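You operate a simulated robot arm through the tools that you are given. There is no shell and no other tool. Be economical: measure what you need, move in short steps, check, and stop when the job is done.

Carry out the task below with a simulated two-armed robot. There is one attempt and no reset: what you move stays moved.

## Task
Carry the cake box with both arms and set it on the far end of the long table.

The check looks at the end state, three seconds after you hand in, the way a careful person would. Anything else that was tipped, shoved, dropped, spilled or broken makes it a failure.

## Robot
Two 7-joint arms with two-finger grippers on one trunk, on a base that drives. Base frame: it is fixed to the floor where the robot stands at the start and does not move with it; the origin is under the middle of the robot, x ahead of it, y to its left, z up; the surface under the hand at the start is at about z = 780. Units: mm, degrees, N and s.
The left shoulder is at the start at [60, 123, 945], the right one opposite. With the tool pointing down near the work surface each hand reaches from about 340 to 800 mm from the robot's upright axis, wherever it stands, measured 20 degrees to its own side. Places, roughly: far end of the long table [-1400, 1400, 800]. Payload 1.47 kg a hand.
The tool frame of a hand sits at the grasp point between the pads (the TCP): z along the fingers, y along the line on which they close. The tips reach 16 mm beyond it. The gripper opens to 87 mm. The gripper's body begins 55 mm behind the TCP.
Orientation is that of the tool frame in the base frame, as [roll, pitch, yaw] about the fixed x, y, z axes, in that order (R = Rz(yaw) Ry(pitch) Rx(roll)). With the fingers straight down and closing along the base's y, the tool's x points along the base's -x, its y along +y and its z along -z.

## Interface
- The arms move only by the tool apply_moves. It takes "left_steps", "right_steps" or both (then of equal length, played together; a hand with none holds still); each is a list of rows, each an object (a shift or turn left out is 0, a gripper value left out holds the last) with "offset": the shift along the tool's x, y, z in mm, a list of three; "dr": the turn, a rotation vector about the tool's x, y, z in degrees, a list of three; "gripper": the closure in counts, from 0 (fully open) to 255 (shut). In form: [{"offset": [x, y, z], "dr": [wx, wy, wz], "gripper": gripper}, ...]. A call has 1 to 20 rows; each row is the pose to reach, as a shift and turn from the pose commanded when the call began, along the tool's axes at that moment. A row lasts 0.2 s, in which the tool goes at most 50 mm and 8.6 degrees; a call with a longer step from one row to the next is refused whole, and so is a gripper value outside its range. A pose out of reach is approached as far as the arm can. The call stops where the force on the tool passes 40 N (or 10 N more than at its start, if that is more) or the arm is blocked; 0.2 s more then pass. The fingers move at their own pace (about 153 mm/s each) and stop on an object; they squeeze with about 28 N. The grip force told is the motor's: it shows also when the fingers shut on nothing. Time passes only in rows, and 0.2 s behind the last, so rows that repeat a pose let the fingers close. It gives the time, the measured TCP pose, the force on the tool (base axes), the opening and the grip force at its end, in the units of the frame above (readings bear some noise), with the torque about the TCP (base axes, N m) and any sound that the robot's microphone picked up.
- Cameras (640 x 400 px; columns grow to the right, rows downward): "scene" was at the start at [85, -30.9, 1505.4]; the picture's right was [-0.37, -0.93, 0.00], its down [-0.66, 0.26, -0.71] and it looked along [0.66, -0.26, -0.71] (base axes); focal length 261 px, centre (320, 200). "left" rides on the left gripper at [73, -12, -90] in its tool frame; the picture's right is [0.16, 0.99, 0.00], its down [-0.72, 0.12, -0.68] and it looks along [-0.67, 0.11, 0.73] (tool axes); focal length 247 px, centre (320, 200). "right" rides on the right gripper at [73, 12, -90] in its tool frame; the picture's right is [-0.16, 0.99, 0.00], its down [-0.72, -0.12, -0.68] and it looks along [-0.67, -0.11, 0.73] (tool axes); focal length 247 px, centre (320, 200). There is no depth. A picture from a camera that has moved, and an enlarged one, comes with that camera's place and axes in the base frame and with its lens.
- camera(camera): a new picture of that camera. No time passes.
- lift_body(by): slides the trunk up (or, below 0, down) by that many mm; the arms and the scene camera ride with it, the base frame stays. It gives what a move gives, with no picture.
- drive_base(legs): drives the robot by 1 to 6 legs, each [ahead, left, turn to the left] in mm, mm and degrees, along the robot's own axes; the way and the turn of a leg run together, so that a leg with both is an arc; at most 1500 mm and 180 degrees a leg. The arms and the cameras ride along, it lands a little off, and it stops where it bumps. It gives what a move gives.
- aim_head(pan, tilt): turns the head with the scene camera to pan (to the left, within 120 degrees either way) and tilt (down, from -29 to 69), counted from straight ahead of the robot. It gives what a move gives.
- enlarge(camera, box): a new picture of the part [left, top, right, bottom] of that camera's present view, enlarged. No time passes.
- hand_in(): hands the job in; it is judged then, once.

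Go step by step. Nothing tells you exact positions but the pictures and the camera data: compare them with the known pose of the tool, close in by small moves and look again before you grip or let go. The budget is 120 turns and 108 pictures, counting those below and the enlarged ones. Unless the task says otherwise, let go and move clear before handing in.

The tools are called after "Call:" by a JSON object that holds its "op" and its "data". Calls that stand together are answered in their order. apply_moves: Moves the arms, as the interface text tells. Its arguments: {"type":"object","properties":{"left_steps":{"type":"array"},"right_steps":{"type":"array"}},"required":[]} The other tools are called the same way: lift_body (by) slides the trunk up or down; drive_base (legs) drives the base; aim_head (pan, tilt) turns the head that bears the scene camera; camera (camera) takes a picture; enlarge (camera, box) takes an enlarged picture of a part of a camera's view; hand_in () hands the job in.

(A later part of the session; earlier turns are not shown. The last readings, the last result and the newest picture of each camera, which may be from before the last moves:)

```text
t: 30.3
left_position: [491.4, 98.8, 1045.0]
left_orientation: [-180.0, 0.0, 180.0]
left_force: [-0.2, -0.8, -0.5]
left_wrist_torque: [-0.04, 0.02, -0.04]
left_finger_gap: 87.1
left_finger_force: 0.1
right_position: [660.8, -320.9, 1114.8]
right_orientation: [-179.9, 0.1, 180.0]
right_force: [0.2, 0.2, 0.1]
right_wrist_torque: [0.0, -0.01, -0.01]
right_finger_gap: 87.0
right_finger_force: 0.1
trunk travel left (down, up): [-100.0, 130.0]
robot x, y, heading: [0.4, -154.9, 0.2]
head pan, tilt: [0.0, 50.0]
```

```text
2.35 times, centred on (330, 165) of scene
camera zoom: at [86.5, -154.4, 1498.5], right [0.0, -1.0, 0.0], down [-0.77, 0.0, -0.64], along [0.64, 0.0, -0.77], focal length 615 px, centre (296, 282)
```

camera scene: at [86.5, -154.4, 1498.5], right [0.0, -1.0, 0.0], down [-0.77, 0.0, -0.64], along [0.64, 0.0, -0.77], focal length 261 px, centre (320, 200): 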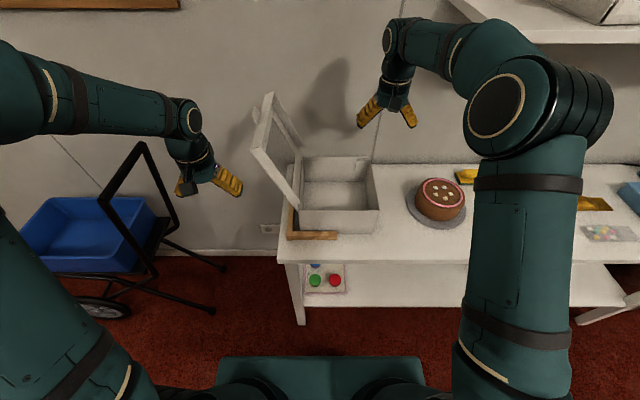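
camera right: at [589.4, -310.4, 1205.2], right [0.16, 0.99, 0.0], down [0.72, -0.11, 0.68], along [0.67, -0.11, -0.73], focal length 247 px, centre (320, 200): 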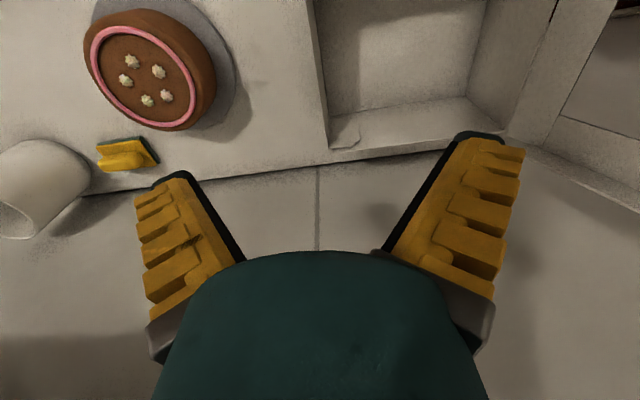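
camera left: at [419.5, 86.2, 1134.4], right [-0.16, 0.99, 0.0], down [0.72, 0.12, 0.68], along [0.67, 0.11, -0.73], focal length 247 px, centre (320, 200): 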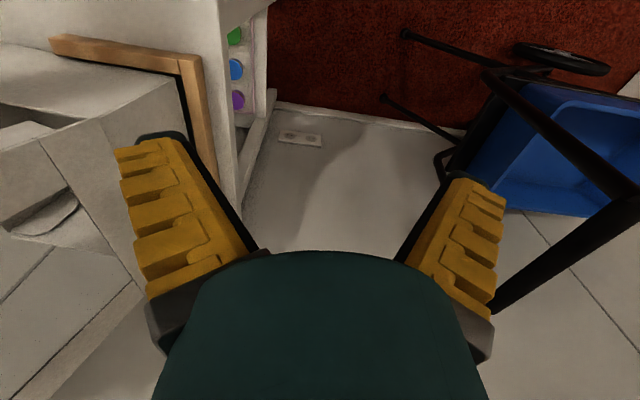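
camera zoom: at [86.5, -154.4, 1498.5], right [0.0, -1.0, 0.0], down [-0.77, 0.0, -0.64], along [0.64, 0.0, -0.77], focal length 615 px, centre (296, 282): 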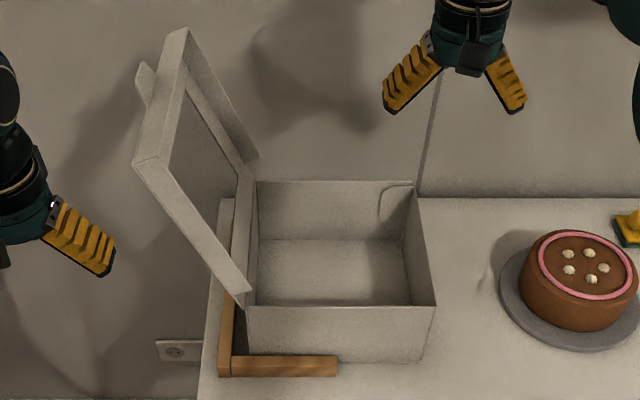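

The box now spans x 545–770 and y −324 to −97, open and still. I bring the right hand above the right wall, and the left hand around the front turned 90° so it can straddle the front wall.

Call:
{"op": "apply_moves", "data": {"left_steps": [{"offset": [36, -10, 0], "dr": [0, 0, -8.18]}, {"offset": [36, -34, 0], "dr": [0, 0, -16.36]}, {"offset": [36, -58, 0], "dr": [0, 0, -24.54]}, {"offset": [36, -82, 0], "dr": [0, 0, -32.72]}, {"offset": [36, -106, 0], "dr": [0, 0, -40.9]}, {"offset": [36, -130, 0], "dr": [0, 0, -49.1]}, {"offset": [36, -154, 0], "dr": [0, 0, -57.3]}, {"offset": [36, -178, 0], "dr": [0, 0, -65.5]}, {"offset": [36, -202, 0], "dr": [0, 0, -73.6]}, {"offset": [36, -226, 0], "dr": [0, 0, -81.8]}, {"offset": [36, -244, 0], "dr": [0, 0, -90]}], "right_steps": [{"offset": [-20, -3, 0]}, {"offset": [-40, -3, 0]}, {"offset": [-49, -3, 20]}, {"offset": [-49, -3, 40]}, {"offset": [-49, -3, 60]}, {"offset": [-49, -3, 80]}, {"offset": [-49, -3, 100]}, {"offset": [-49, -3, 120]}, {"offset": [-49, -3, 140]}, {"offset": [-49, -3, 155]}, {"offset": [-49, -3, 170]}]}}

Call:
{"op": "camera", "data": {"camera": "scene"}}

Call:
{"op": "camera", "data": {"camera": "right"}}

Call:
{"op": "camera", "data": {"camera": "left"}}

```text
t: 32.7
left_position: [455.4, -141.9, 1047.6]
left_orientation: [180.0, 0.1, -89.8]
left_force: [0.1, -0.8, 0.0]
left_wrist_torque: [0.01, -0.03, -0.03]
left_finger_gap: 87.1
left_finger_force: 0.1
right_position: [709.3, -326.8, 943.1]
right_orientation: [-180.0, 0.0, 180.0]
right_force: [-1.1, -0.2, 0.1]
right_wrist_torque: [0.05, 0.02, 0.0]
right_finger_gap: 87.0
right_finger_force: 0.1
trunk travel left (down, up): [-100.0, 130.0]
robot x, y, heading: [3.2, -152.1, -0.1]
head pan, tilt: [0.0, 50.0]
```

```text
66 pictures are left
camera scene: at [86.7, -155.6, 1498.4], right [0.0, -1.0, 0.0], down [-0.77, 0.0, -0.64], along [0.64, 0.0, -0.77], focal length 261 px, centre (320, 200)
```

scene: 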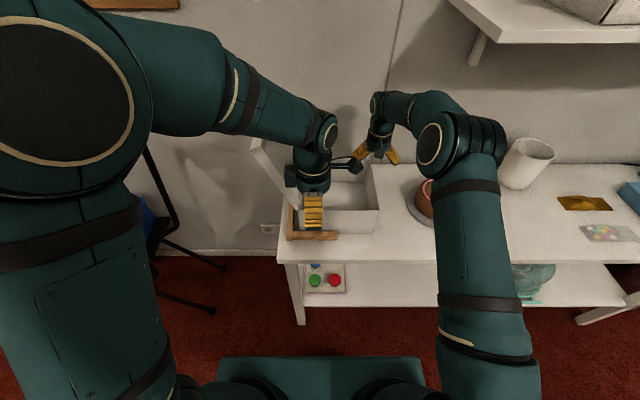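

```text
65 pictures are left
camera right: at [639.3, -315.9, 1034.5], right [0.16, 0.99, 0.0], down [0.72, -0.12, 0.68], along [0.67, -0.11, -0.73], focal length 247 px, centre (320, 200)
```

right: 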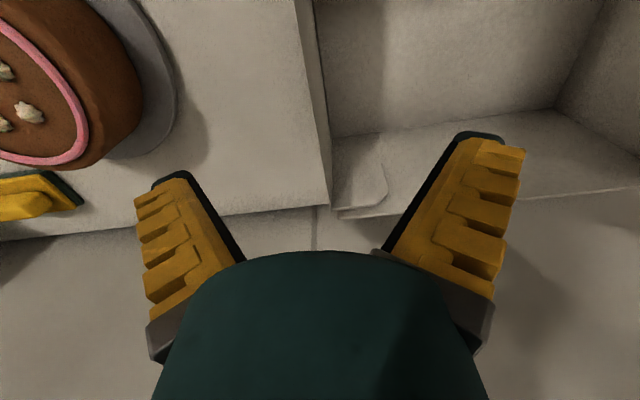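

```text
64 pictures are left
camera left: at [467.8, -215.1, 1137.0], right [-0.99, -0.16, 0.0], down [-0.12, 0.72, 0.68], along [-0.11, 0.67, -0.73], focal length 247 px, centre (320, 200)
```

left: 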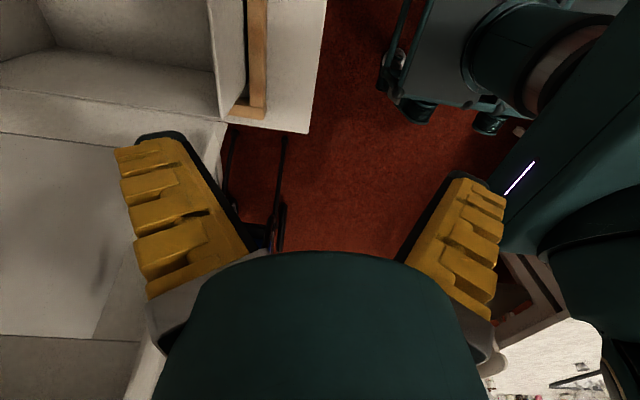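

The right hand is centred on the right wall. The left hand moves forward over the front wall and comes down to just above it.

Call:
{"op": "apply_moves", "data": {"left_steps": [{"offset": [0, -30, 0]}, {"offset": [0, -60, 0]}, {"offset": [0, -91, 0]}, {"offset": [0, -91, 35]}, {"offset": [0, -91, 70]}, {"offset": [0, -91, 105]}]}}

Call:
{"op": "camera", "data": {"camera": "left"}}

Call:
{"op": "enlarge", "data": {"camera": "scene", "box": [230, 80, 430, 250]}}

```text
t: 34.1
left_position: [545.1, -139.5, 943.0]
left_orientation: [-180.0, 0.1, -90.1]
left_force: [0.5, -0.8, -0.2]
left_wrist_torque: [-0.01, -0.03, -0.01]
left_finger_gap: 86.9
left_finger_force: 0.1
right_position: [710.3, -325.4, 944.0]
right_orientation: [-179.9, -0.1, -179.9]
right_force: [0.7, 0.4, 0.0]
right_wrist_torque: [0.05, -0.01, 0.0]
right_finger_gap: 86.8
right_finger_force: 0.1
trunk travel left (down, up): [-100.0, 130.0]
robot x, y, heading: [2.3, -155.9, -0.0]
head pan, tilt: [0.0, 50.0]
```

```text
63 pictures are left
camera left: at [557.8, -213.0, 1031.6], right [-0.99, -0.16, 0.0], down [-0.12, 0.72, 0.68], along [-0.11, 0.67, -0.73], focal length 247 px, centre (320, 200)
```

left: 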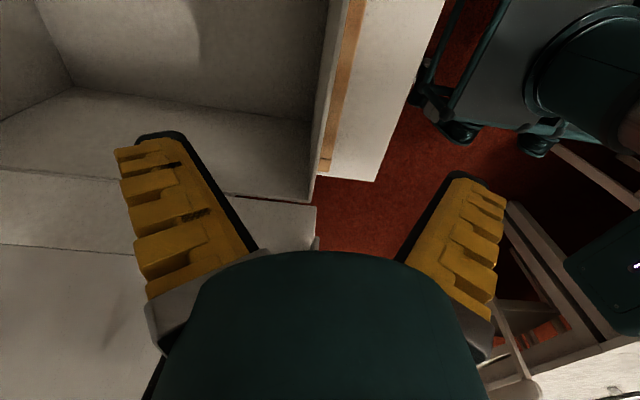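

```text
2.35 times, centred on (330, 165) of scene
camera zoom: at [87.1, -155.5, 1498.4], right [0.0, -1.0, 0.0], down [-0.77, 0.0, -0.64], along [0.64, 0.0, -0.77], focal length 615 px, centre (296, 282)
```

zoom: 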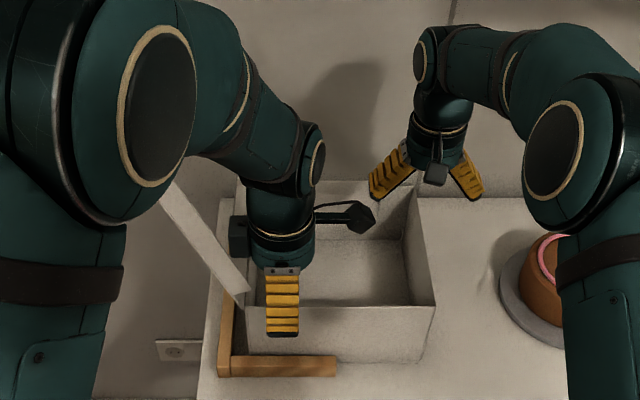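

Both hands are aligned over their walls. The left wrist would come close to the lid skirt going down, so I shift it 28 mm right, then lower both hands onto the walls.

Call:
{"op": "apply_moves", "data": {"left_steps": [{"offset": [14, 2, 0]}, {"offset": [28, 3, 0]}, {"offset": [28, 3, 25]}, {"offset": [28, 3, 45]}, {"offset": [28, 3, 65]}], "right_steps": [{"offset": [0, 0, 0]}, {"offset": [0, 0, 0]}, {"offset": [0, 0, 25]}, {"offset": [0, 0, 45]}, {"offset": [0, 0, 65]}]}}

Call:
{"op": "camera", "data": {"camera": "left"}}

Call:
{"op": "camera", "data": {"camera": "right"}}

Call:
{"op": "enlarge", "data": {"camera": "scene", "box": [230, 80, 430, 250]}}

```text
t: 35.3
left_position: [545.0, -169.4, 876.6]
left_orientation: [-180.0, -0.1, -89.9]
left_force: [0.8, -0.1, 0.2]
left_wrist_torque: [0.04, 0.0, -0.02]
left_finger_gap: 87.0
left_finger_force: 0.1
right_position: [712.8, -325.2, 877.7]
right_orientation: [-179.9, 0.0, -180.0]
right_force: [0.8, -0.6, -0.4]
right_wrist_torque: [0.02, 0.0, 0.0]
right_finger_gap: 87.1
right_finger_force: 0.0
trunk travel left (down, up): [-100.0, 130.0]
robot x, y, heading: [1.9, -154.6, 0.1]
head pan, tilt: [0.0, 50.0]
```

```text
61 pictures are left
camera left: at [557.4, -243.6, 965.6], right [-0.99, -0.16, 0.0], down [-0.12, 0.72, 0.68], along [-0.11, 0.67, -0.73], focal length 247 px, centre (320, 200)
```

left: 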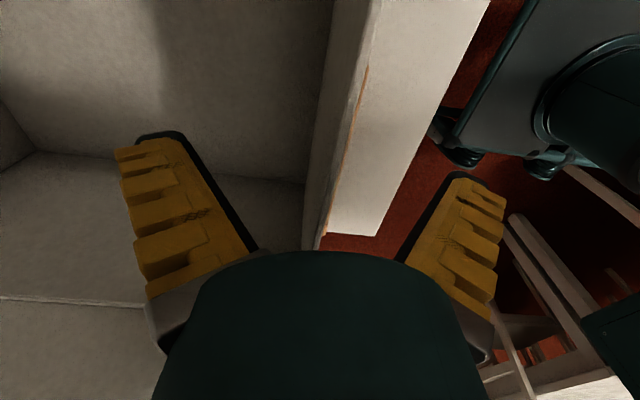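

```text
60 pictures are left
camera right: at [640.8, -314.9, 969.3], right [0.16, 0.99, 0.0], down [0.72, -0.12, 0.68], along [0.67, -0.11, -0.73], focal length 247 px, centre (320, 200)
```

right: 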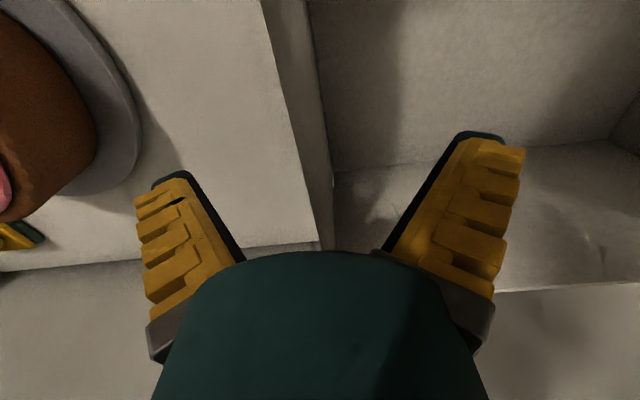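

```text
2.35 times, centred on (330, 165) of scene
camera zoom: at [87.5, -155.2, 1498.4], right [0.0, -1.0, 0.0], down [-0.77, 0.0, -0.64], along [0.64, 0.0, -0.77], focal length 615 px, centre (296, 282)
```

zoom: 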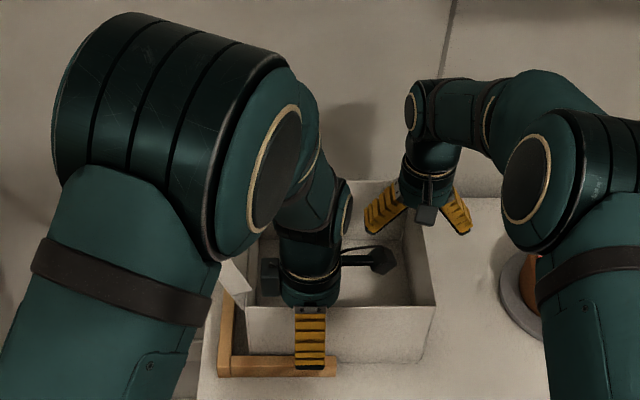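

Both walls are between the fingers. I close both grippers together.

Call:
{"op": "apply_moves", "data": {"left_steps": [{"gripper": 120}, {"gripper": 200}, {"gripper": 255}, {"gripper": 255}, {"gripper": 255}], "right_steps": [{"gripper": 120}, {"gripper": 200}, {"gripper": 255}, {"gripper": 255}, {"gripper": 255}]}}

Call:
{"op": "camera", "data": {"camera": "left"}}

Call:
{"op": "camera", "data": {"camera": "right"}}

```text
t: 36.5
left_position: [544.5, -170.2, 877.4]
left_orientation: [-179.8, 0.1, -90.0]
left_force: [0.7, -0.4, 4.8]
left_wrist_torque: [0.05, 0.0, 0.0]
left_finger_gap: 5.9
left_finger_force: 27.7
right_position: [711.0, -325.3, 880.1]
right_orientation: [180.0, 0.1, 180.0]
right_force: [1.0, 0.5, 4.1]
right_wrist_torque: [0.02, 0.02, 0.02]
right_finger_gap: 6.1
right_finger_force: 27.8
trunk travel left (down, up): [-100.0, 130.0]
robot x, y, heading: [1.8, -154.4, 0.0]
head pan, tilt: [0.0, 50.0]
```

```text
58 pictures are left
camera left: at [556.2, -243.7, 966.8], right [-0.99, -0.16, 0.0], down [-0.12, 0.72, 0.68], along [-0.11, 0.67, -0.73], focal length 247 px, centre (320, 200)
```

left: 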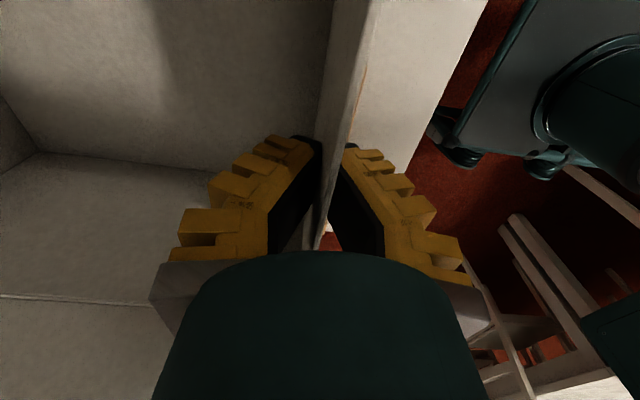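

```text
57 pictures are left
camera right: at [639.9, -314.8, 970.7], right [0.16, 0.99, 0.0], down [0.72, -0.12, 0.68], along [0.67, -0.11, -0.73], focal length 247 px, centre (320, 200)
```

right: 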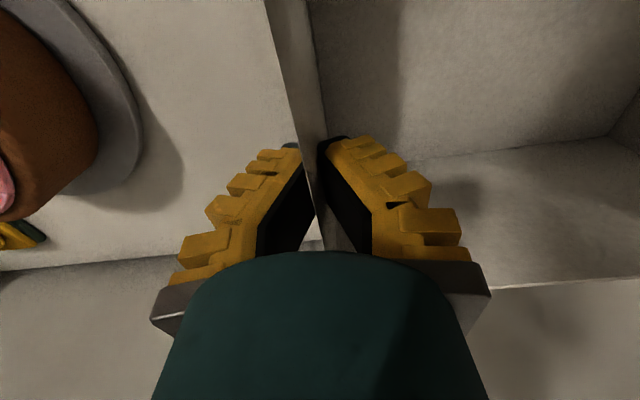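

Both grippers hold the 6 mm walls firmly. First a trial lift of 30 mm.

Call:
{"op": "lift_body", "data": {"by": 30}}

Call:
{"op": "camera", "data": {"camera": "scene"}}

Call:
{"op": "camera", "data": {"camera": "right"}}

```text
t: 37.2
left_position: [544.0, -169.7, 907.4]
left_orientation: [-179.8, 0.0, -90.0]
left_force: [1.2, 0.1, 4.3]
left_wrist_torque: [0.45, -0.03, 0.12]
left_finger_gap: 6.0
left_finger_force: 28.0
right_position: [711.3, -324.2, 910.1]
right_orientation: [180.0, 0.0, 179.9]
right_force: [0.6, -0.6, 0.9]
right_wrist_torque: [-0.01, -0.02, 0.0]
right_finger_gap: 6.2
right_finger_force: 28.3
trunk travel left (down, up): [-130.0, 100.0]
robot x, y, heading: [-1.0, -154.4, -0.1]
head pan, tilt: [0.0, 50.0]
```

```text
56 pictures are left
camera scene: at [86.1, -155.2, 1528.6], right [0.0, -1.0, 0.0], down [-0.77, 0.0, -0.64], along [0.64, 0.0, -0.77], focal length 261 px, centre (320, 200)
```

scene: 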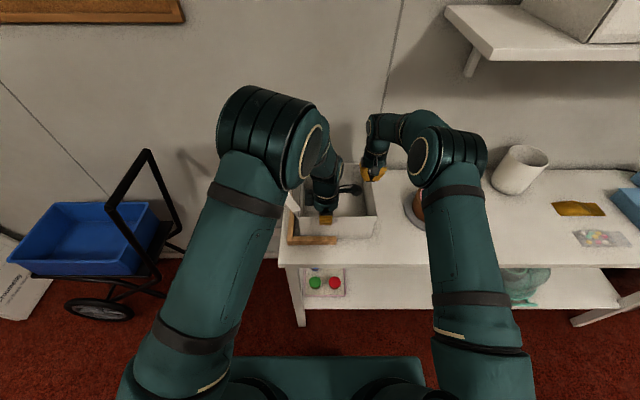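

```text
55 pictures are left
camera right: at [640.1, -314.8, 1000.4], right [0.16, 0.99, 0.0], down [0.72, -0.12, 0.68], along [0.67, -0.11, -0.73], focal length 247 px, centre (320, 200)
```

right: 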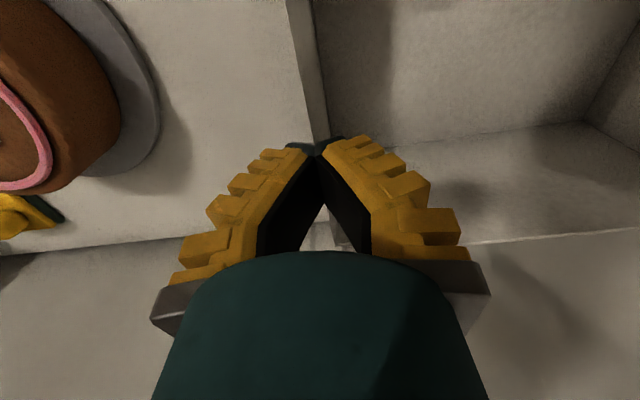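

The right pinch may have slid up the wall. Checking closely before going further.

Call:
{"op": "enlarge", "data": {"camera": "scene", "box": [260, 130, 420, 260]}}

Call:
{"op": "camera", "data": {"camera": "left"}}

Call:
{"op": "enlarge", "data": {"camera": "right", "box": [220, 80, 420, 280]}}

```text
3.08 times, centred on (340, 195) of scene
camera zoom: at [86.1, -155.2, 1528.6], right [0.0, -1.0, 0.0], down [-0.77, 0.0, -0.64], along [0.64, 0.0, -0.77], focal length 804 px, centre (258, 215)
```

zoom: 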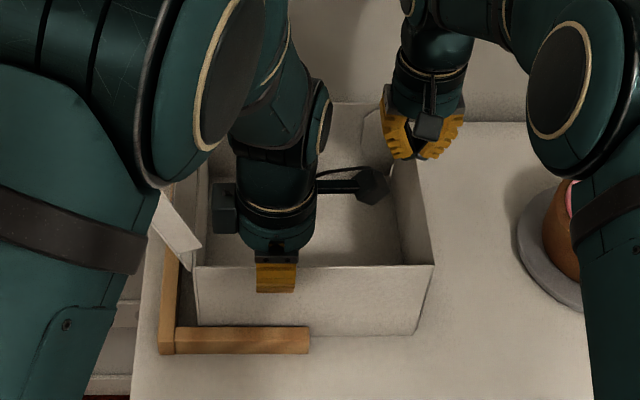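

```text
53 pictures are left
camera left: at [556.7, -243.6, 996.7], right [-0.99, -0.16, 0.0], down [-0.12, 0.72, 0.68], along [-0.11, 0.67, -0.73], focal length 247 px, centre (320, 200)
```

left: 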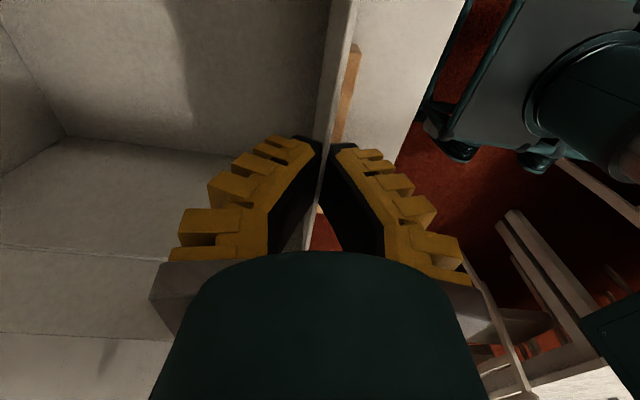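

```text
2.00 times, centred on (320, 180) of right
camera zoom: at [640.1, -314.8, 1000.4], right [0.16, 0.99, 0.0], down [0.72, -0.12, 0.68], along [0.67, -0.11, -0.73], focal length 494 px, centre (320, 240)
```

zoom: 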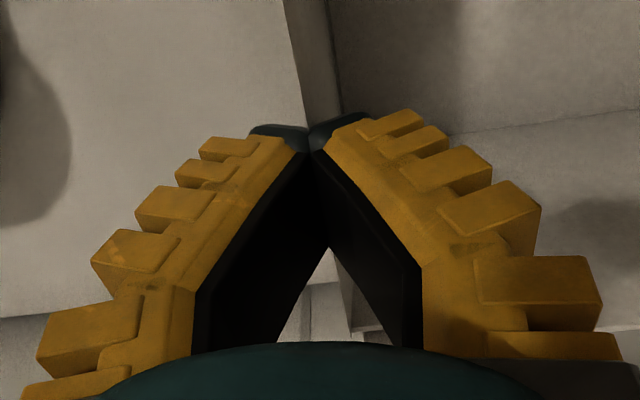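

Neither side lifted: both hands slid up the walls. I'll open, go deeper, regrip, and make a tiny lift with the arms while reading forces.

Call:
{"op": "apply_moves", "data": {"left_steps": [{"gripper": 0}, {"gripper": 0}, {"offset": [0, 2, 20], "gripper": 0}, {"offset": [0, 2, 40]}, {"offset": [0, 2, 50]}, {"offset": [0, 2, 50], "gripper": 255}, {"offset": [0, 2, 50], "gripper": 255}, {"offset": [0, 2, 50], "gripper": 255}, {"offset": [0, 2, 50], "gripper": 255}], "right_steps": [{"gripper": 0}, {"gripper": 0}, {"offset": [0, 0, 20], "gripper": 0}, {"offset": [0, 0, 40]}, {"offset": [0, 0, 50]}, {"offset": [0, 0, 50], "gripper": 255}, {"offset": [0, 0, 50], "gripper": 255}, {"offset": [0, 0, 50], "gripper": 255}, {"offset": [0, 0, 50], "gripper": 255}]}}

Call:
{"op": "apply_moves", "data": {"left_steps": [{"offset": [0, 0, -2]}, {"offset": [0, 0, -4]}, {"offset": [0, 0, -6]}], "right_steps": [{"offset": [0, 0, -2]}, {"offset": [0, 0, -4]}, {"offset": [0, 0, -6]}]}}

Call:
{"op": "enlarge", "data": {"camera": "scene", "box": [260, 130, 420, 260]}}

```text
t: 39.2
left_position: [541.6, -170.9, 857.4]
left_orientation: [-179.9, 0.0, -90.0]
left_force: [-1.2, -0.3, 4.6]
left_wrist_torque: [-0.02, 0.02, 0.14]
left_finger_gap: 6.0
left_finger_force: 27.7
right_position: [712.0, -326.1, 861.4]
right_orientation: [180.0, 0.0, -180.0]
right_force: [-0.5, -0.1, 4.1]
right_wrist_torque: [0.03, 0.0, 0.13]
right_finger_gap: 6.0
right_finger_force: 28.3
trunk travel left (down, up): [-130.0, 100.0]
robot x, y, heading: [-0.0, -152.5, 0.0]
head pan, tilt: [0.0, 50.0]
```

```text
t: 40.0
left_position: [542.6, -171.0, 862.2]
left_orientation: [179.9, 0.0, -89.9]
left_force: [0.0, 0.2, -2.6]
left_wrist_torque: [0.16, 0.03, -0.06]
left_finger_gap: 6.2
left_finger_force: 27.9
right_position: [710.9, -325.2, 865.3]
right_orientation: [-180.0, 0.0, 180.0]
right_force: [0.0, 0.9, 1.3]
right_wrist_torque: [0.02, 0.33, -0.02]
right_finger_gap: 6.2
right_finger_force: 28.6
trunk travel left (down, up): [-130.0, 100.0]
robot x, y, heading: [3.1, -154.4, -0.1]
head pan, tilt: [0.0, 50.0]
```

```text
3.08 times, centred on (340, 195) of scene
camera zoom: at [86.7, -155.2, 1528.4], right [0.0, -1.0, 0.0], down [-0.77, 0.0, -0.64], along [0.64, 0.0, -0.77], focal length 804 px, centre (258, 215)
```

zoom: 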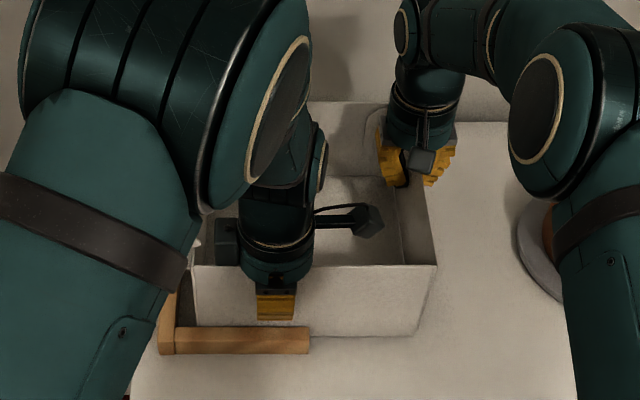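

The grips now carry load (force changes of −7 N and −3 N). I lift another 8 mm slowly.

Call:
{"op": "apply_moves", "data": {"left_steps": [{"offset": [0, 0, -2]}, {"offset": [0, 0, -4]}, {"offset": [0, 0, -6]}, {"offset": [0, 0, -8]}], "right_steps": [{"offset": [0, 0, -2]}, {"offset": [0, 0, -4]}, {"offset": [0, 0, -6]}, {"offset": [0, 0, -8]}]}}

Call:
{"op": "enlarge", "data": {"camera": "scene", "box": [260, 130, 420, 260]}}

Call:
{"op": "camera", "data": {"camera": "right"}}

```text
t: 41.0
left_position: [542.9, -169.7, 870.3]
left_orientation: [-180.0, 0.0, -90.0]
left_force: [0.4, -1.2, 0.4]
left_wrist_torque: [-0.18, -0.01, 0.0]
left_finger_gap: 6.0
left_finger_force: 28.0
right_position: [710.6, -324.3, 872.9]
right_orientation: [180.0, 0.0, 179.9]
right_force: [-0.7, 0.6, -0.9]
right_wrist_torque: [0.03, 0.05, 0.02]
right_finger_gap: 6.0
right_finger_force: 27.9
trunk travel left (down, up): [-130.0, 100.0]
robot x, y, heading: [3.5, -153.2, -0.0]
head pan, tilt: [0.0, 50.0]
```

```text
3.08 times, centred on (340, 195) of scene
camera zoom: at [86.7, -155.2, 1528.4], right [0.0, -1.0, 0.0], down [-0.77, 0.0, -0.64], along [0.64, 0.0, -0.77], focal length 804 px, centre (258, 215)
```

zoom: 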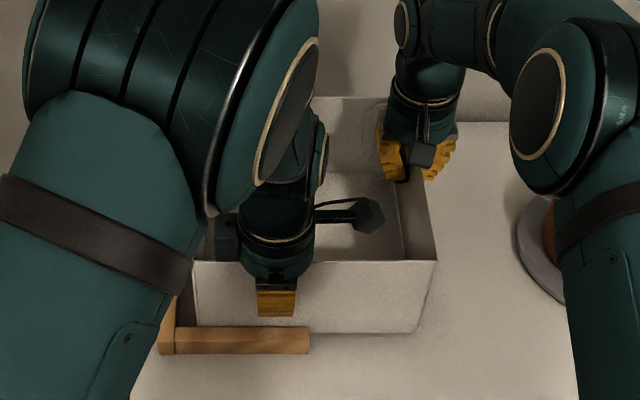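

```text
49 pictures are left
camera right: at [640.0, -314.2, 964.0], right [0.16, 0.99, 0.0], down [0.72, -0.12, 0.68], along [0.67, -0.11, -0.73], focal length 247 px, centre (320, 200)
```

right: 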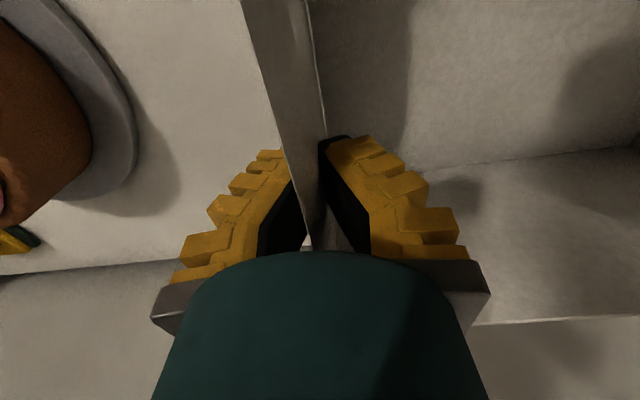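

The box is rising with the hands now, and it's light. I continue slowly with the arms.

Call:
{"op": "apply_moves", "data": {"left_steps": [{"offset": [0, 0, -3]}, {"offset": [0, 0, -6]}, {"offset": [0, 0, -9]}, {"offset": [0, 0, -12]}, {"offset": [0, 0, -15]}, {"offset": [0, 0, -18]}, {"offset": [0, 0, -21]}, {"offset": [0, 0, -24]}], "right_steps": [{"offset": [0, 0, -3]}, {"offset": [0, 0, -6]}, {"offset": [0, 0, -9]}, {"offset": [0, 0, -12]}, {"offset": [0, 0, -15]}, {"offset": [0, 0, -18]}, {"offset": [0, 0, -21]}, {"offset": [0, 0, -24]}]}}

Call:
{"op": "enlarge", "data": {"camera": "scene", "box": [260, 130, 420, 260]}}

Call:
{"op": "camera", "data": {"camera": "right"}}

```text
t: 42.8
left_position: [543.4, -170.9, 894.8]
left_orientation: [180.0, 0.0, -90.1]
left_force: [-0.4, -0.2, -0.7]
left_wrist_torque: [-0.09, 0.01, -0.03]
left_finger_gap: 6.0
left_finger_force: 27.8
right_position: [709.8, -324.4, 897.6]
right_orientation: [-179.9, 0.0, -180.0]
right_force: [-0.2, -0.4, -0.5]
right_wrist_torque: [0.0, 0.1, -0.01]
right_finger_gap: 6.0
right_finger_force: 27.8
trunk travel left (down, up): [-130.0, 100.0]
robot x, y, heading: [0.4, -156.3, 0.2]
head pan, tilt: [0.0, 50.0]
```

```text
3.08 times, centred on (340, 195) of scene
camera zoom: at [86.6, -155.2, 1528.5], right [0.0, -1.0, 0.0], down [-0.77, 0.0, -0.64], along [0.64, 0.0, -0.77], focal length 804 px, centre (258, 215)
```

zoom: 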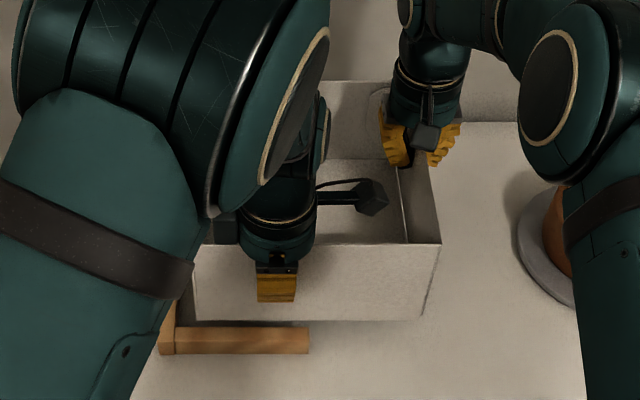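

```text
47 pictures are left
camera right: at [639.6, -314.3, 987.9], right [0.16, 0.99, 0.0], down [0.72, -0.12, 0.68], along [0.67, -0.11, -0.73], focal length 247 px, centre (320, 200)
```

right: 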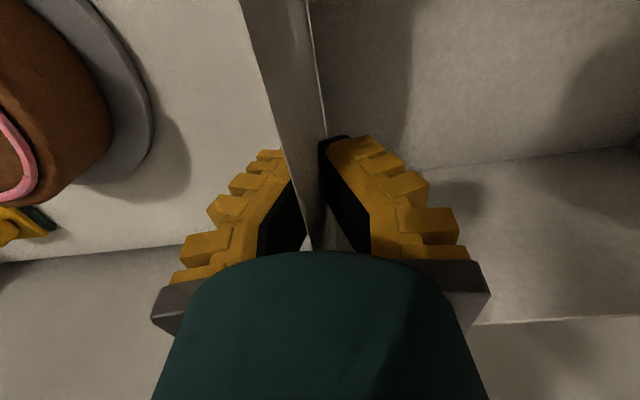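

The grip is holding. I raise the box another 100 mm with the arms at an even, slow pace.

Call:
{"op": "apply_moves", "data": {"left_steps": [{"offset": [0, 0, -3]}, {"offset": [0, 0, -7]}, {"offset": [0, 0, -12]}, {"offset": [0, 0, -17]}, {"offset": [0, 0, -22]}, {"offset": [0, 0, -27]}, {"offset": [0, 0, -32]}, {"offset": [0, 0, -37]}, {"offset": [0, 0, -42]}, {"offset": [0, 0, -47]}, {"offset": [0, 0, -52]}, {"offset": [0, 0, -57]}, {"offset": [0, 0, -62]}, {"offset": [0, 0, -67]}, {"offset": [0, 0, -72]}, {"offset": [0, 0, -78]}, {"offset": [0, 0, -84]}, {"offset": [0, 0, -90]}, {"offset": [0, 0, -96]}, {"offset": [0, 0, -100]}], "right_steps": [{"offset": [0, 0, -3]}, {"offset": [0, 0, -7]}, {"offset": [0, 0, -12]}, {"offset": [0, 0, -17]}, {"offset": [0, 0, -22]}, {"offset": [0, 0, -27]}, {"offset": [0, 0, -32]}, {"offset": [0, 0, -37]}, {"offset": [0, 0, -42]}, {"offset": [0, 0, -47]}, {"offset": [0, 0, -52]}, {"offset": [0, 0, -57]}, {"offset": [0, 0, -62]}, {"offset": [0, 0, -67]}, {"offset": [0, 0, -72]}, {"offset": [0, 0, -78]}, {"offset": [0, 0, -84]}, {"offset": [0, 0, -90]}, {"offset": [0, 0, -96]}, {"offset": [0, 0, -100]}]}}

Call:
{"op": "camera", "data": {"camera": "scene"}}

Call:
{"op": "camera", "data": {"camera": "right"}}

Call:
{"op": "camera", "data": {"camera": "left"}}

```text
t: 47.0
left_position: [542.7, -171.5, 993.1]
left_orientation: [-180.0, 0.0, -90.1]
left_force: [0.2, 0.0, -1.5]
left_wrist_torque: [-0.01, -0.01, -0.04]
left_finger_gap: 5.8
left_finger_force: 28.1
right_position: [710.4, -326.0, 997.2]
right_orientation: [179.9, -0.1, -180.0]
right_force: [0.2, -0.5, 0.3]
right_wrist_torque: [0.0, 0.21, 0.01]
right_finger_gap: 6.2
right_finger_force: 27.5
trunk travel left (down, up): [-130.0, 100.0]
robot x, y, heading: [0.5, -155.9, 0.0]
head pan, tilt: [0.0, 50.0]
```

```text
46 pictures are left
camera scene: at [86.7, -155.1, 1528.4], right [0.0, -1.0, 0.0], down [-0.77, 0.0, -0.64], along [0.64, 0.0, -0.77], focal length 261 px, centre (320, 200)
```

scene: 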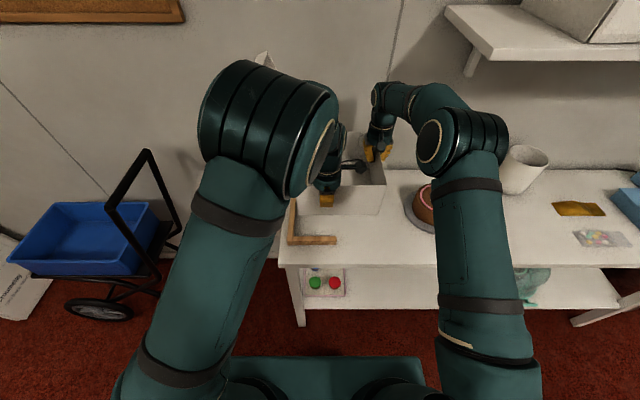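

```text
45 pictures are left
camera right: at [640.0, -315.4, 1087.7], right [0.16, 0.99, 0.0], down [0.72, -0.12, 0.68], along [0.67, -0.11, -0.73], focal length 247 px, centre (320, 200)
```

right: 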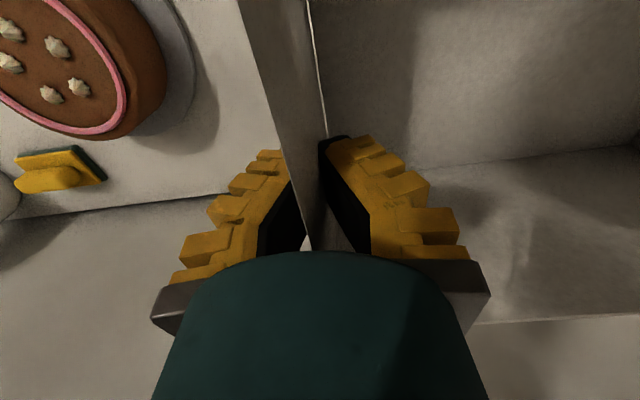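

```text
44 pictures are left
camera left: at [554.8, -244.5, 1083.5], right [-0.99, -0.16, 0.0], down [-0.12, 0.72, 0.68], along [-0.11, 0.67, -0.73], focal length 247 px, centre (320, 200)
```

left: 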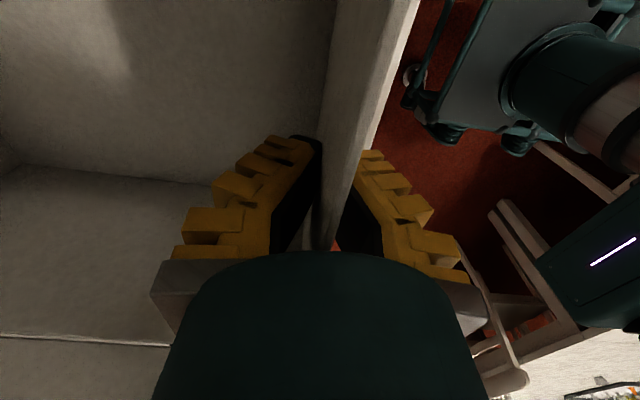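

The box is securely held, about 130 mm above the bench, with its lid still open. I back up gently 100 mm as a test.

Call:
{"op": "drive_base", "data": {"legs": [[-100, 0, 0]]}}

Call:
{"op": "camera", "data": {"camera": "right"}}

```text
t: 48.1
left_position: [446.0, -171.6, 994.3]
left_orientation: [-179.9, 0.1, -90.0]
left_force: [0.8, -0.6, -1.3]
left_wrist_torque: [-0.09, -0.05, -0.02]
left_finger_gap: 6.1
left_finger_force: 27.8
right_position: [613.4, -326.2, 997.9]
right_orientation: [-179.9, 0.1, 180.0]
right_force: [0.0, 0.3, 0.1]
right_wrist_torque: [-0.02, 0.1, -0.02]
right_finger_gap: 6.0
right_finger_force: 28.0
trunk travel left (down, up): [-130.0, 100.0]
robot x, y, heading: [-99.0, -156.8, 0.2]
head pan, tilt: [0.0, 50.0]
```

```text
43 pictures are left
camera right: at [541.9, -315.4, 1088.0], right [0.16, 0.99, 0.0], down [0.72, -0.12, 0.68], along [0.67, -0.11, -0.73], focal length 247 px, centre (320, 200)
```

right: 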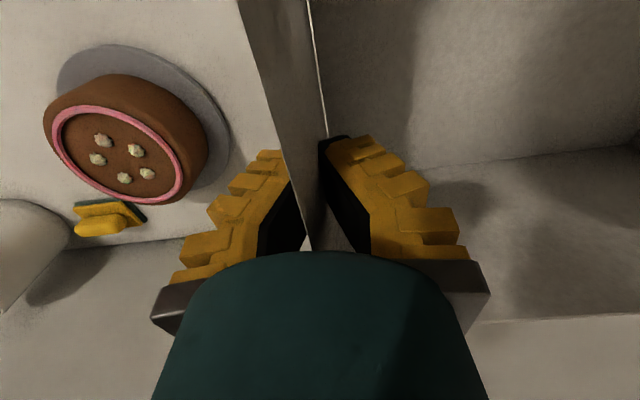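

No slip at all. There's room to turn here, so I turn left 90° on the spot in three stages, then check.

Call:
{"op": "drive_base", "data": {"legs": [[0, 0, 30], [0, 0, 30], [0, 0, 30]]}}

Call:
{"op": "camera", "data": {"camera": "right"}}

Call:
{"op": "aim_head", "data": {"pan": 0, "tilt": 35}}

Call:
{"op": "camera", "data": {"camera": "scene"}}

```text
t: 52.9
left_position: [-64.9, 388.3, 993.9]
left_orientation: [180.0, 0.1, -1.7]
left_force: [0.5, 0.7, -2.1]
left_wrist_torque: [0.0, -0.12, 0.07]
left_finger_gap: 6.0
left_finger_force: 28.0
right_position: [94.0, 551.1, 996.1]
right_orientation: [179.9, 0.0, -91.6]
right_force: [-0.5, -1.1, -1.4]
right_wrist_torque: [-0.1, -0.01, 0.04]
right_finger_gap: 6.1
right_finger_force: 28.2
trunk travel left (down, up): [-130.0, 100.0]
robot x, y, heading: [-99.3, -154.9, 88.6]
head pan, tilt: [0.0, 50.0]
```

```text
42 pictures are left
camera right: at [82.4, 477.0, 1087.4], right [-0.98, 0.19, 0.0], down [0.14, 0.72, 0.68], along [0.13, 0.67, -0.73], focal length 247 px, centre (320, 200)
```

right: 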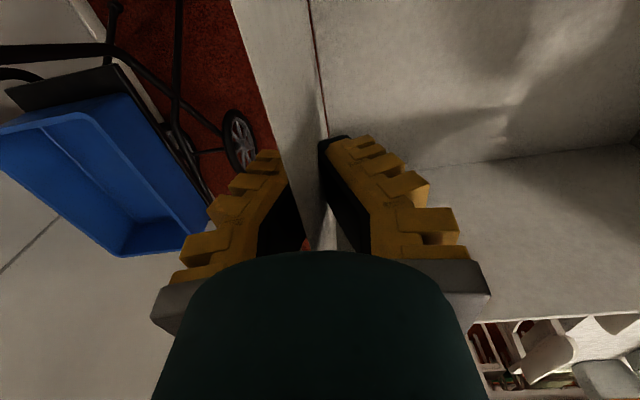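

```text
t: 53.7
left_position: [-65.3, 387.6, 993.7]
left_orientation: [180.0, 0.0, -1.7]
left_force: [0.8, 1.2, -1.5]
left_wrist_torque: [0.03, -0.09, 0.01]
left_finger_gap: 6.1
left_finger_force: 27.8
right_position: [95.4, 551.1, 995.9]
right_orientation: [180.0, 0.0, -91.7]
right_force: [0.4, -0.3, -1.0]
right_wrist_torque: [-0.07, 0.01, 0.01]
right_finger_gap: 6.1
right_finger_force: 28.3
trunk travel left (down, up): [-130.0, 100.0]
robot x, y, heading: [-99.5, -154.9, 88.5]
head pan, tilt: [0.0, 35.0]
```

```text
41 pictures are left
camera scene: at [-94.7, -57.0, 1550.1], right [1.0, -0.03, 0.0], down [-0.02, -0.57, -0.82], along [0.02, 0.82, -0.57], focal length 261 px, centre (320, 200)
```

scene: 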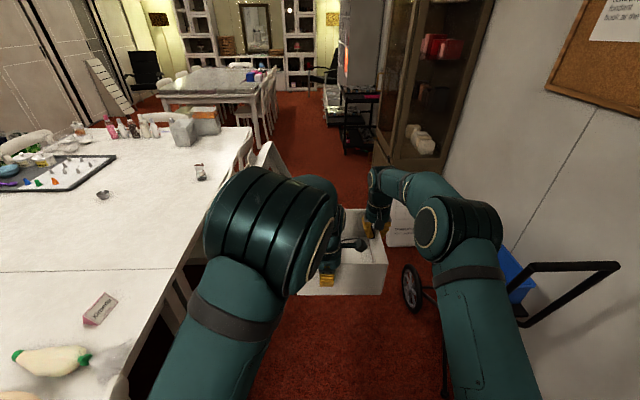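

The turn went well and the box is steady. I drive up the aisle in three legs, drifting slightly right of the chairs.

Call:
{"op": "drive_base", "data": {"legs": [[350, -30, 1.4], [350, 0, 0], [350, 0, 0]]}}

Call:
{"op": "camera", "data": {"camera": "right"}}

Call:
{"op": "aim_head", "data": {"pan": 70, "tilt": 40}}

Call:
{"op": "camera", "data": {"camera": "scene"}}

```text
t: 59.6
left_position: [-39.3, 1427.7, 994.0]
left_orientation: [180.0, 0.0, -0.6]
left_force: [1.3, 1.2, -1.2]
left_wrist_torque: [-0.02, -0.08, 0.03]
left_finger_gap: 6.0
left_finger_force: 27.8
right_position: [118.4, 1593.9, 996.1]
right_orientation: [-180.0, 0.0, -90.6]
right_force: [0.1, 0.1, -0.7]
right_wrist_torque: [-0.13, -0.02, 0.02]
right_finger_gap: 6.2
right_finger_force: 27.6
trunk travel left (down, up): [-130.0, 100.0]
robot x, y, heading: [-56.2, 887.3, 89.3]
head pan, tilt: [0.0, 35.0]
```

```text
40 pictures are left
camera right: at [107.4, 1519.7, 1087.0], right [-0.99, 0.17, 0.0], down [0.12, 0.72, 0.68], along [0.11, 0.67, -0.73], focal length 247 px, centre (320, 200)
```

right: 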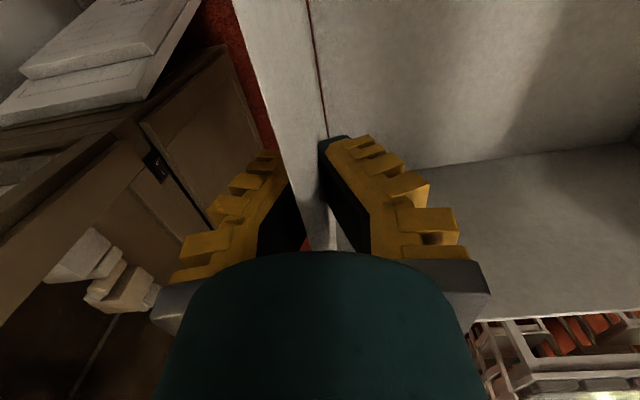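

```text
t: 61.1
left_position: [-39.0, 1427.2, 995.1]
left_orientation: [179.9, 0.0, -0.7]
left_force: [0.6, 0.7, -0.6]
left_wrist_torque: [0.0, -0.13, 0.07]
left_finger_gap: 6.1
left_finger_force: 28.0
right_position: [118.2, 1592.8, 997.1]
right_orientation: [180.0, 0.1, -90.6]
right_force: [-0.4, -1.0, -1.4]
right_wrist_torque: [-0.03, 0.02, 0.07]
right_finger_gap: 5.6
right_finger_force: 28.0
trunk travel left (down, up): [-130.0, 100.0]
robot x, y, heading: [-60.9, 885.2, 89.4]
head pan, tilt: [70.0, 40.0]
```

```text
39 pictures are left
camera scene: at [-140.9, 924.1, 1542.6], right [0.35, 0.94, 0.0], down [0.6, -0.23, -0.77], along [-0.72, 0.27, -0.64], focal length 261 px, centre (320, 200)
```

scene: 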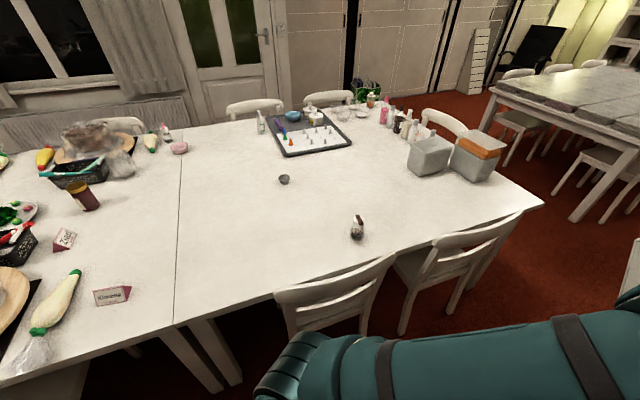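

The far table is clear between the game tray, the grey containers and the shaker, roughly x −1440…−640 and y 1330…1760. I turn left another 90° to face the table, then check.

Call:
{"op": "drive_base", "data": {"legs": [[0, -40, 0], [0, 0, 30], [0, 0, 30], [0, 0, 30.6]]}}

Call:
{"op": "aim_head", "data": {"pan": 0, "tilt": 45}}

Call:
{"op": "camera", "data": {"camera": "scene"}}

Call:
{"op": "camera", "data": {"camera": "right"}}

```text
t: 66.5
left_position: [-564.9, 898.7, 994.4]
left_orientation: [-180.0, 0.1, 90.1]
left_force: [-1.7, 0.5, 0.2]
left_wrist_torque: [0.1, 0.03, 0.11]
left_finger_gap: 5.9
left_finger_force: 28.5
right_position: [-732.3, 1052.5, 997.1]
right_orientation: [-180.0, -0.1, 0.1]
right_force: [1.9, 0.0, -0.9]
right_wrist_torque: [0.03, -0.07, 0.11]
right_finger_gap: 6.1
right_finger_force: 28.6
trunk travel left (down, up): [-130.0, 100.0]
robot x, y, heading: [-20.5, 884.2, -179.9]
head pan, tilt: [70.0, 40.0]
```

```text
t: 68.0
left_position: [-564.7, 898.1, 994.3]
left_orientation: [180.0, 0.0, 90.1]
left_force: [-1.6, 0.6, 0.3]
left_wrist_torque: [0.16, 0.01, 0.11]
left_finger_gap: 6.0
left_finger_force: 27.9
right_position: [-732.6, 1053.3, 998.1]
right_orientation: [-180.0, 0.0, 0.2]
right_force: [2.1, -0.1, -0.3]
right_wrist_torque: [-0.01, -0.11, 0.08]
right_finger_gap: 6.0
right_finger_force: 28.1
trunk travel left (down, up): [-130.0, 100.0]
robot x, y, heading: [-18.5, 883.8, -179.6]
head pan, tilt: [0.0, 45.0]
```

```text
38 pictures are left
camera scene: at [-113.5, 883.2, 1535.4], right [0.0, 1.0, 0.0], down [0.71, 0.0, -0.71], along [-0.71, 0.0, -0.71], focal length 261 px, centre (320, 200)
```

scene: 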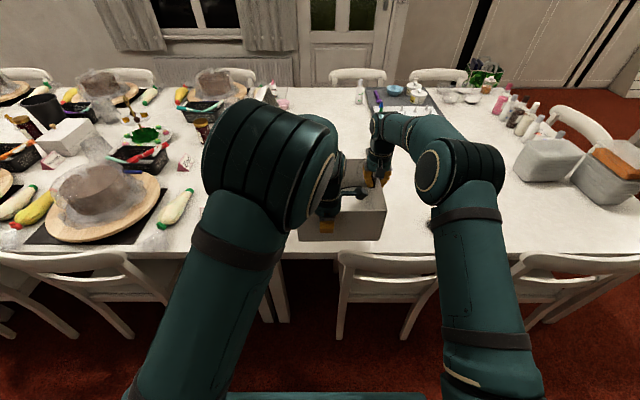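

```text
37 pictures are left
camera right: at [-658.0, 1040.3, 1087.4], right [-0.16, -0.99, 0.0], down [-0.72, 0.11, 0.68], along [-0.67, 0.11, -0.73], focal length 247 px, centre (320, 200)
```

right: 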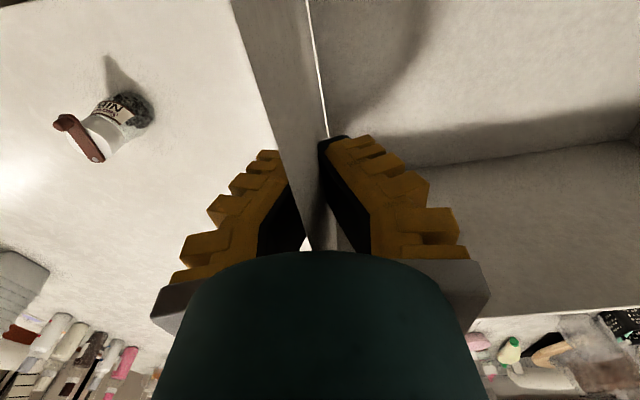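

Facing the table with the box steady. I raise it 50 mm more to clear the shaker, then strafe right.

Call:
{"op": "apply_moves", "data": {"left_steps": [{"offset": [0, 0, -4]}, {"offset": [0, 0, -9]}, {"offset": [0, 0, -14]}, {"offset": [0, 0, -19]}, {"offset": [0, 0, -24]}, {"offset": [0, 0, -29]}, {"offset": [0, 0, -34]}, {"offset": [0, 0, -39]}, {"offset": [0, 0, -44]}, {"offset": [0, 0, -50]}], "right_steps": [{"offset": [0, 0, -4]}, {"offset": [0, 0, -9]}, {"offset": [0, 0, -14]}, {"offset": [0, 0, -19]}, {"offset": [0, 0, -24]}, {"offset": [0, 0, -29]}, {"offset": [0, 0, -34]}, {"offset": [0, 0, -39]}, {"offset": [0, 0, -44]}, {"offset": [0, 0, -50]}]}}

Call:
{"op": "drive_base", "data": {"legs": [[0, -300, 0], [0, -300, 0]]}}

Call:
{"op": "camera", "data": {"camera": "scene"}}

Call:
{"op": "camera", "data": {"camera": "right"}}

```text
t: 70.2
left_position: [-565.0, 899.7, 1043.0]
left_orientation: [180.0, 0.0, 90.3]
left_force: [-0.1, 0.7, -2.8]
left_wrist_torque: [-0.24, -0.02, 0.02]
left_finger_gap: 6.2
left_finger_force: 28.0
right_position: [-732.4, 1053.7, 1045.8]
right_orientation: [180.0, -0.1, 0.1]
right_force: [1.5, 0.3, 2.3]
right_wrist_torque: [-0.01, -0.48, 0.04]
right_finger_gap: 5.9
right_finger_force: 28.1
trunk travel left (down, up): [-130.0, 100.0]
robot x, y, heading: [-17.8, 882.7, -179.4]
head pan, tilt: [0.0, 45.0]
```

```text
t: 76.3
left_position: [-564.4, 1525.0, 1044.0]
left_orientation: [180.0, 0.0, 89.6]
left_force: [-0.3, -0.5, -1.5]
left_wrist_torque: [0.06, -0.01, 0.02]
left_finger_gap: 6.2
left_finger_force: 28.2
right_position: [-730.1, 1678.5, 1045.9]
right_orientation: [-180.0, 0.0, -0.4]
right_force: [-0.2, 0.0, 0.0]
right_wrist_torque: [-0.03, -0.09, 0.05]
right_finger_gap: 6.0
right_finger_force: 27.9
trunk travel left (down, up): [-130.0, 100.0]
robot x, y, heading: [-21.0, 1505.8, 179.5]
head pan, tilt: [0.0, 45.0]
```

```text
36 pictures are left
camera scene: at [-112.4, 1503.3, 1535.4], right [0.01, 1.0, 0.0], down [0.71, -0.01, -0.71], along [-0.71, 0.0, -0.71], focal length 261 px, centre (320, 200)
```

scene: 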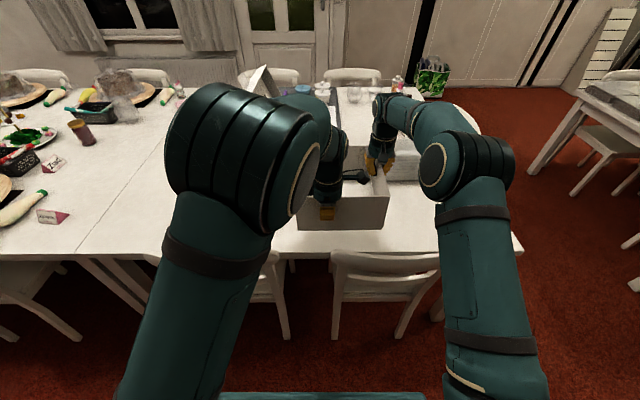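

```text
35 pictures are left
camera right: at [-654.8, 1665.5, 1136.3], right [-0.17, -0.99, 0.0], down [-0.72, 0.12, 0.68], along [-0.67, 0.11, -0.73], focal length 247 px, centre (320, 200)
```

right: 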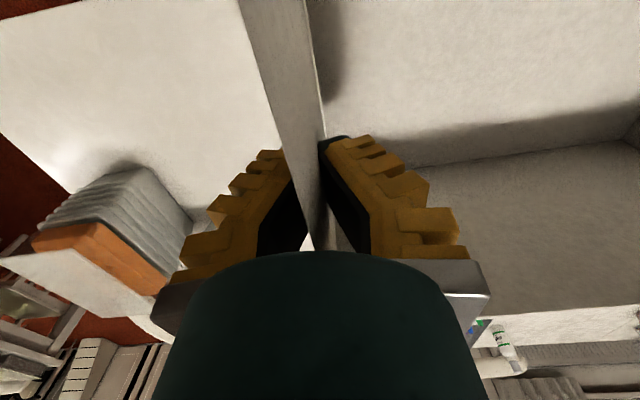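

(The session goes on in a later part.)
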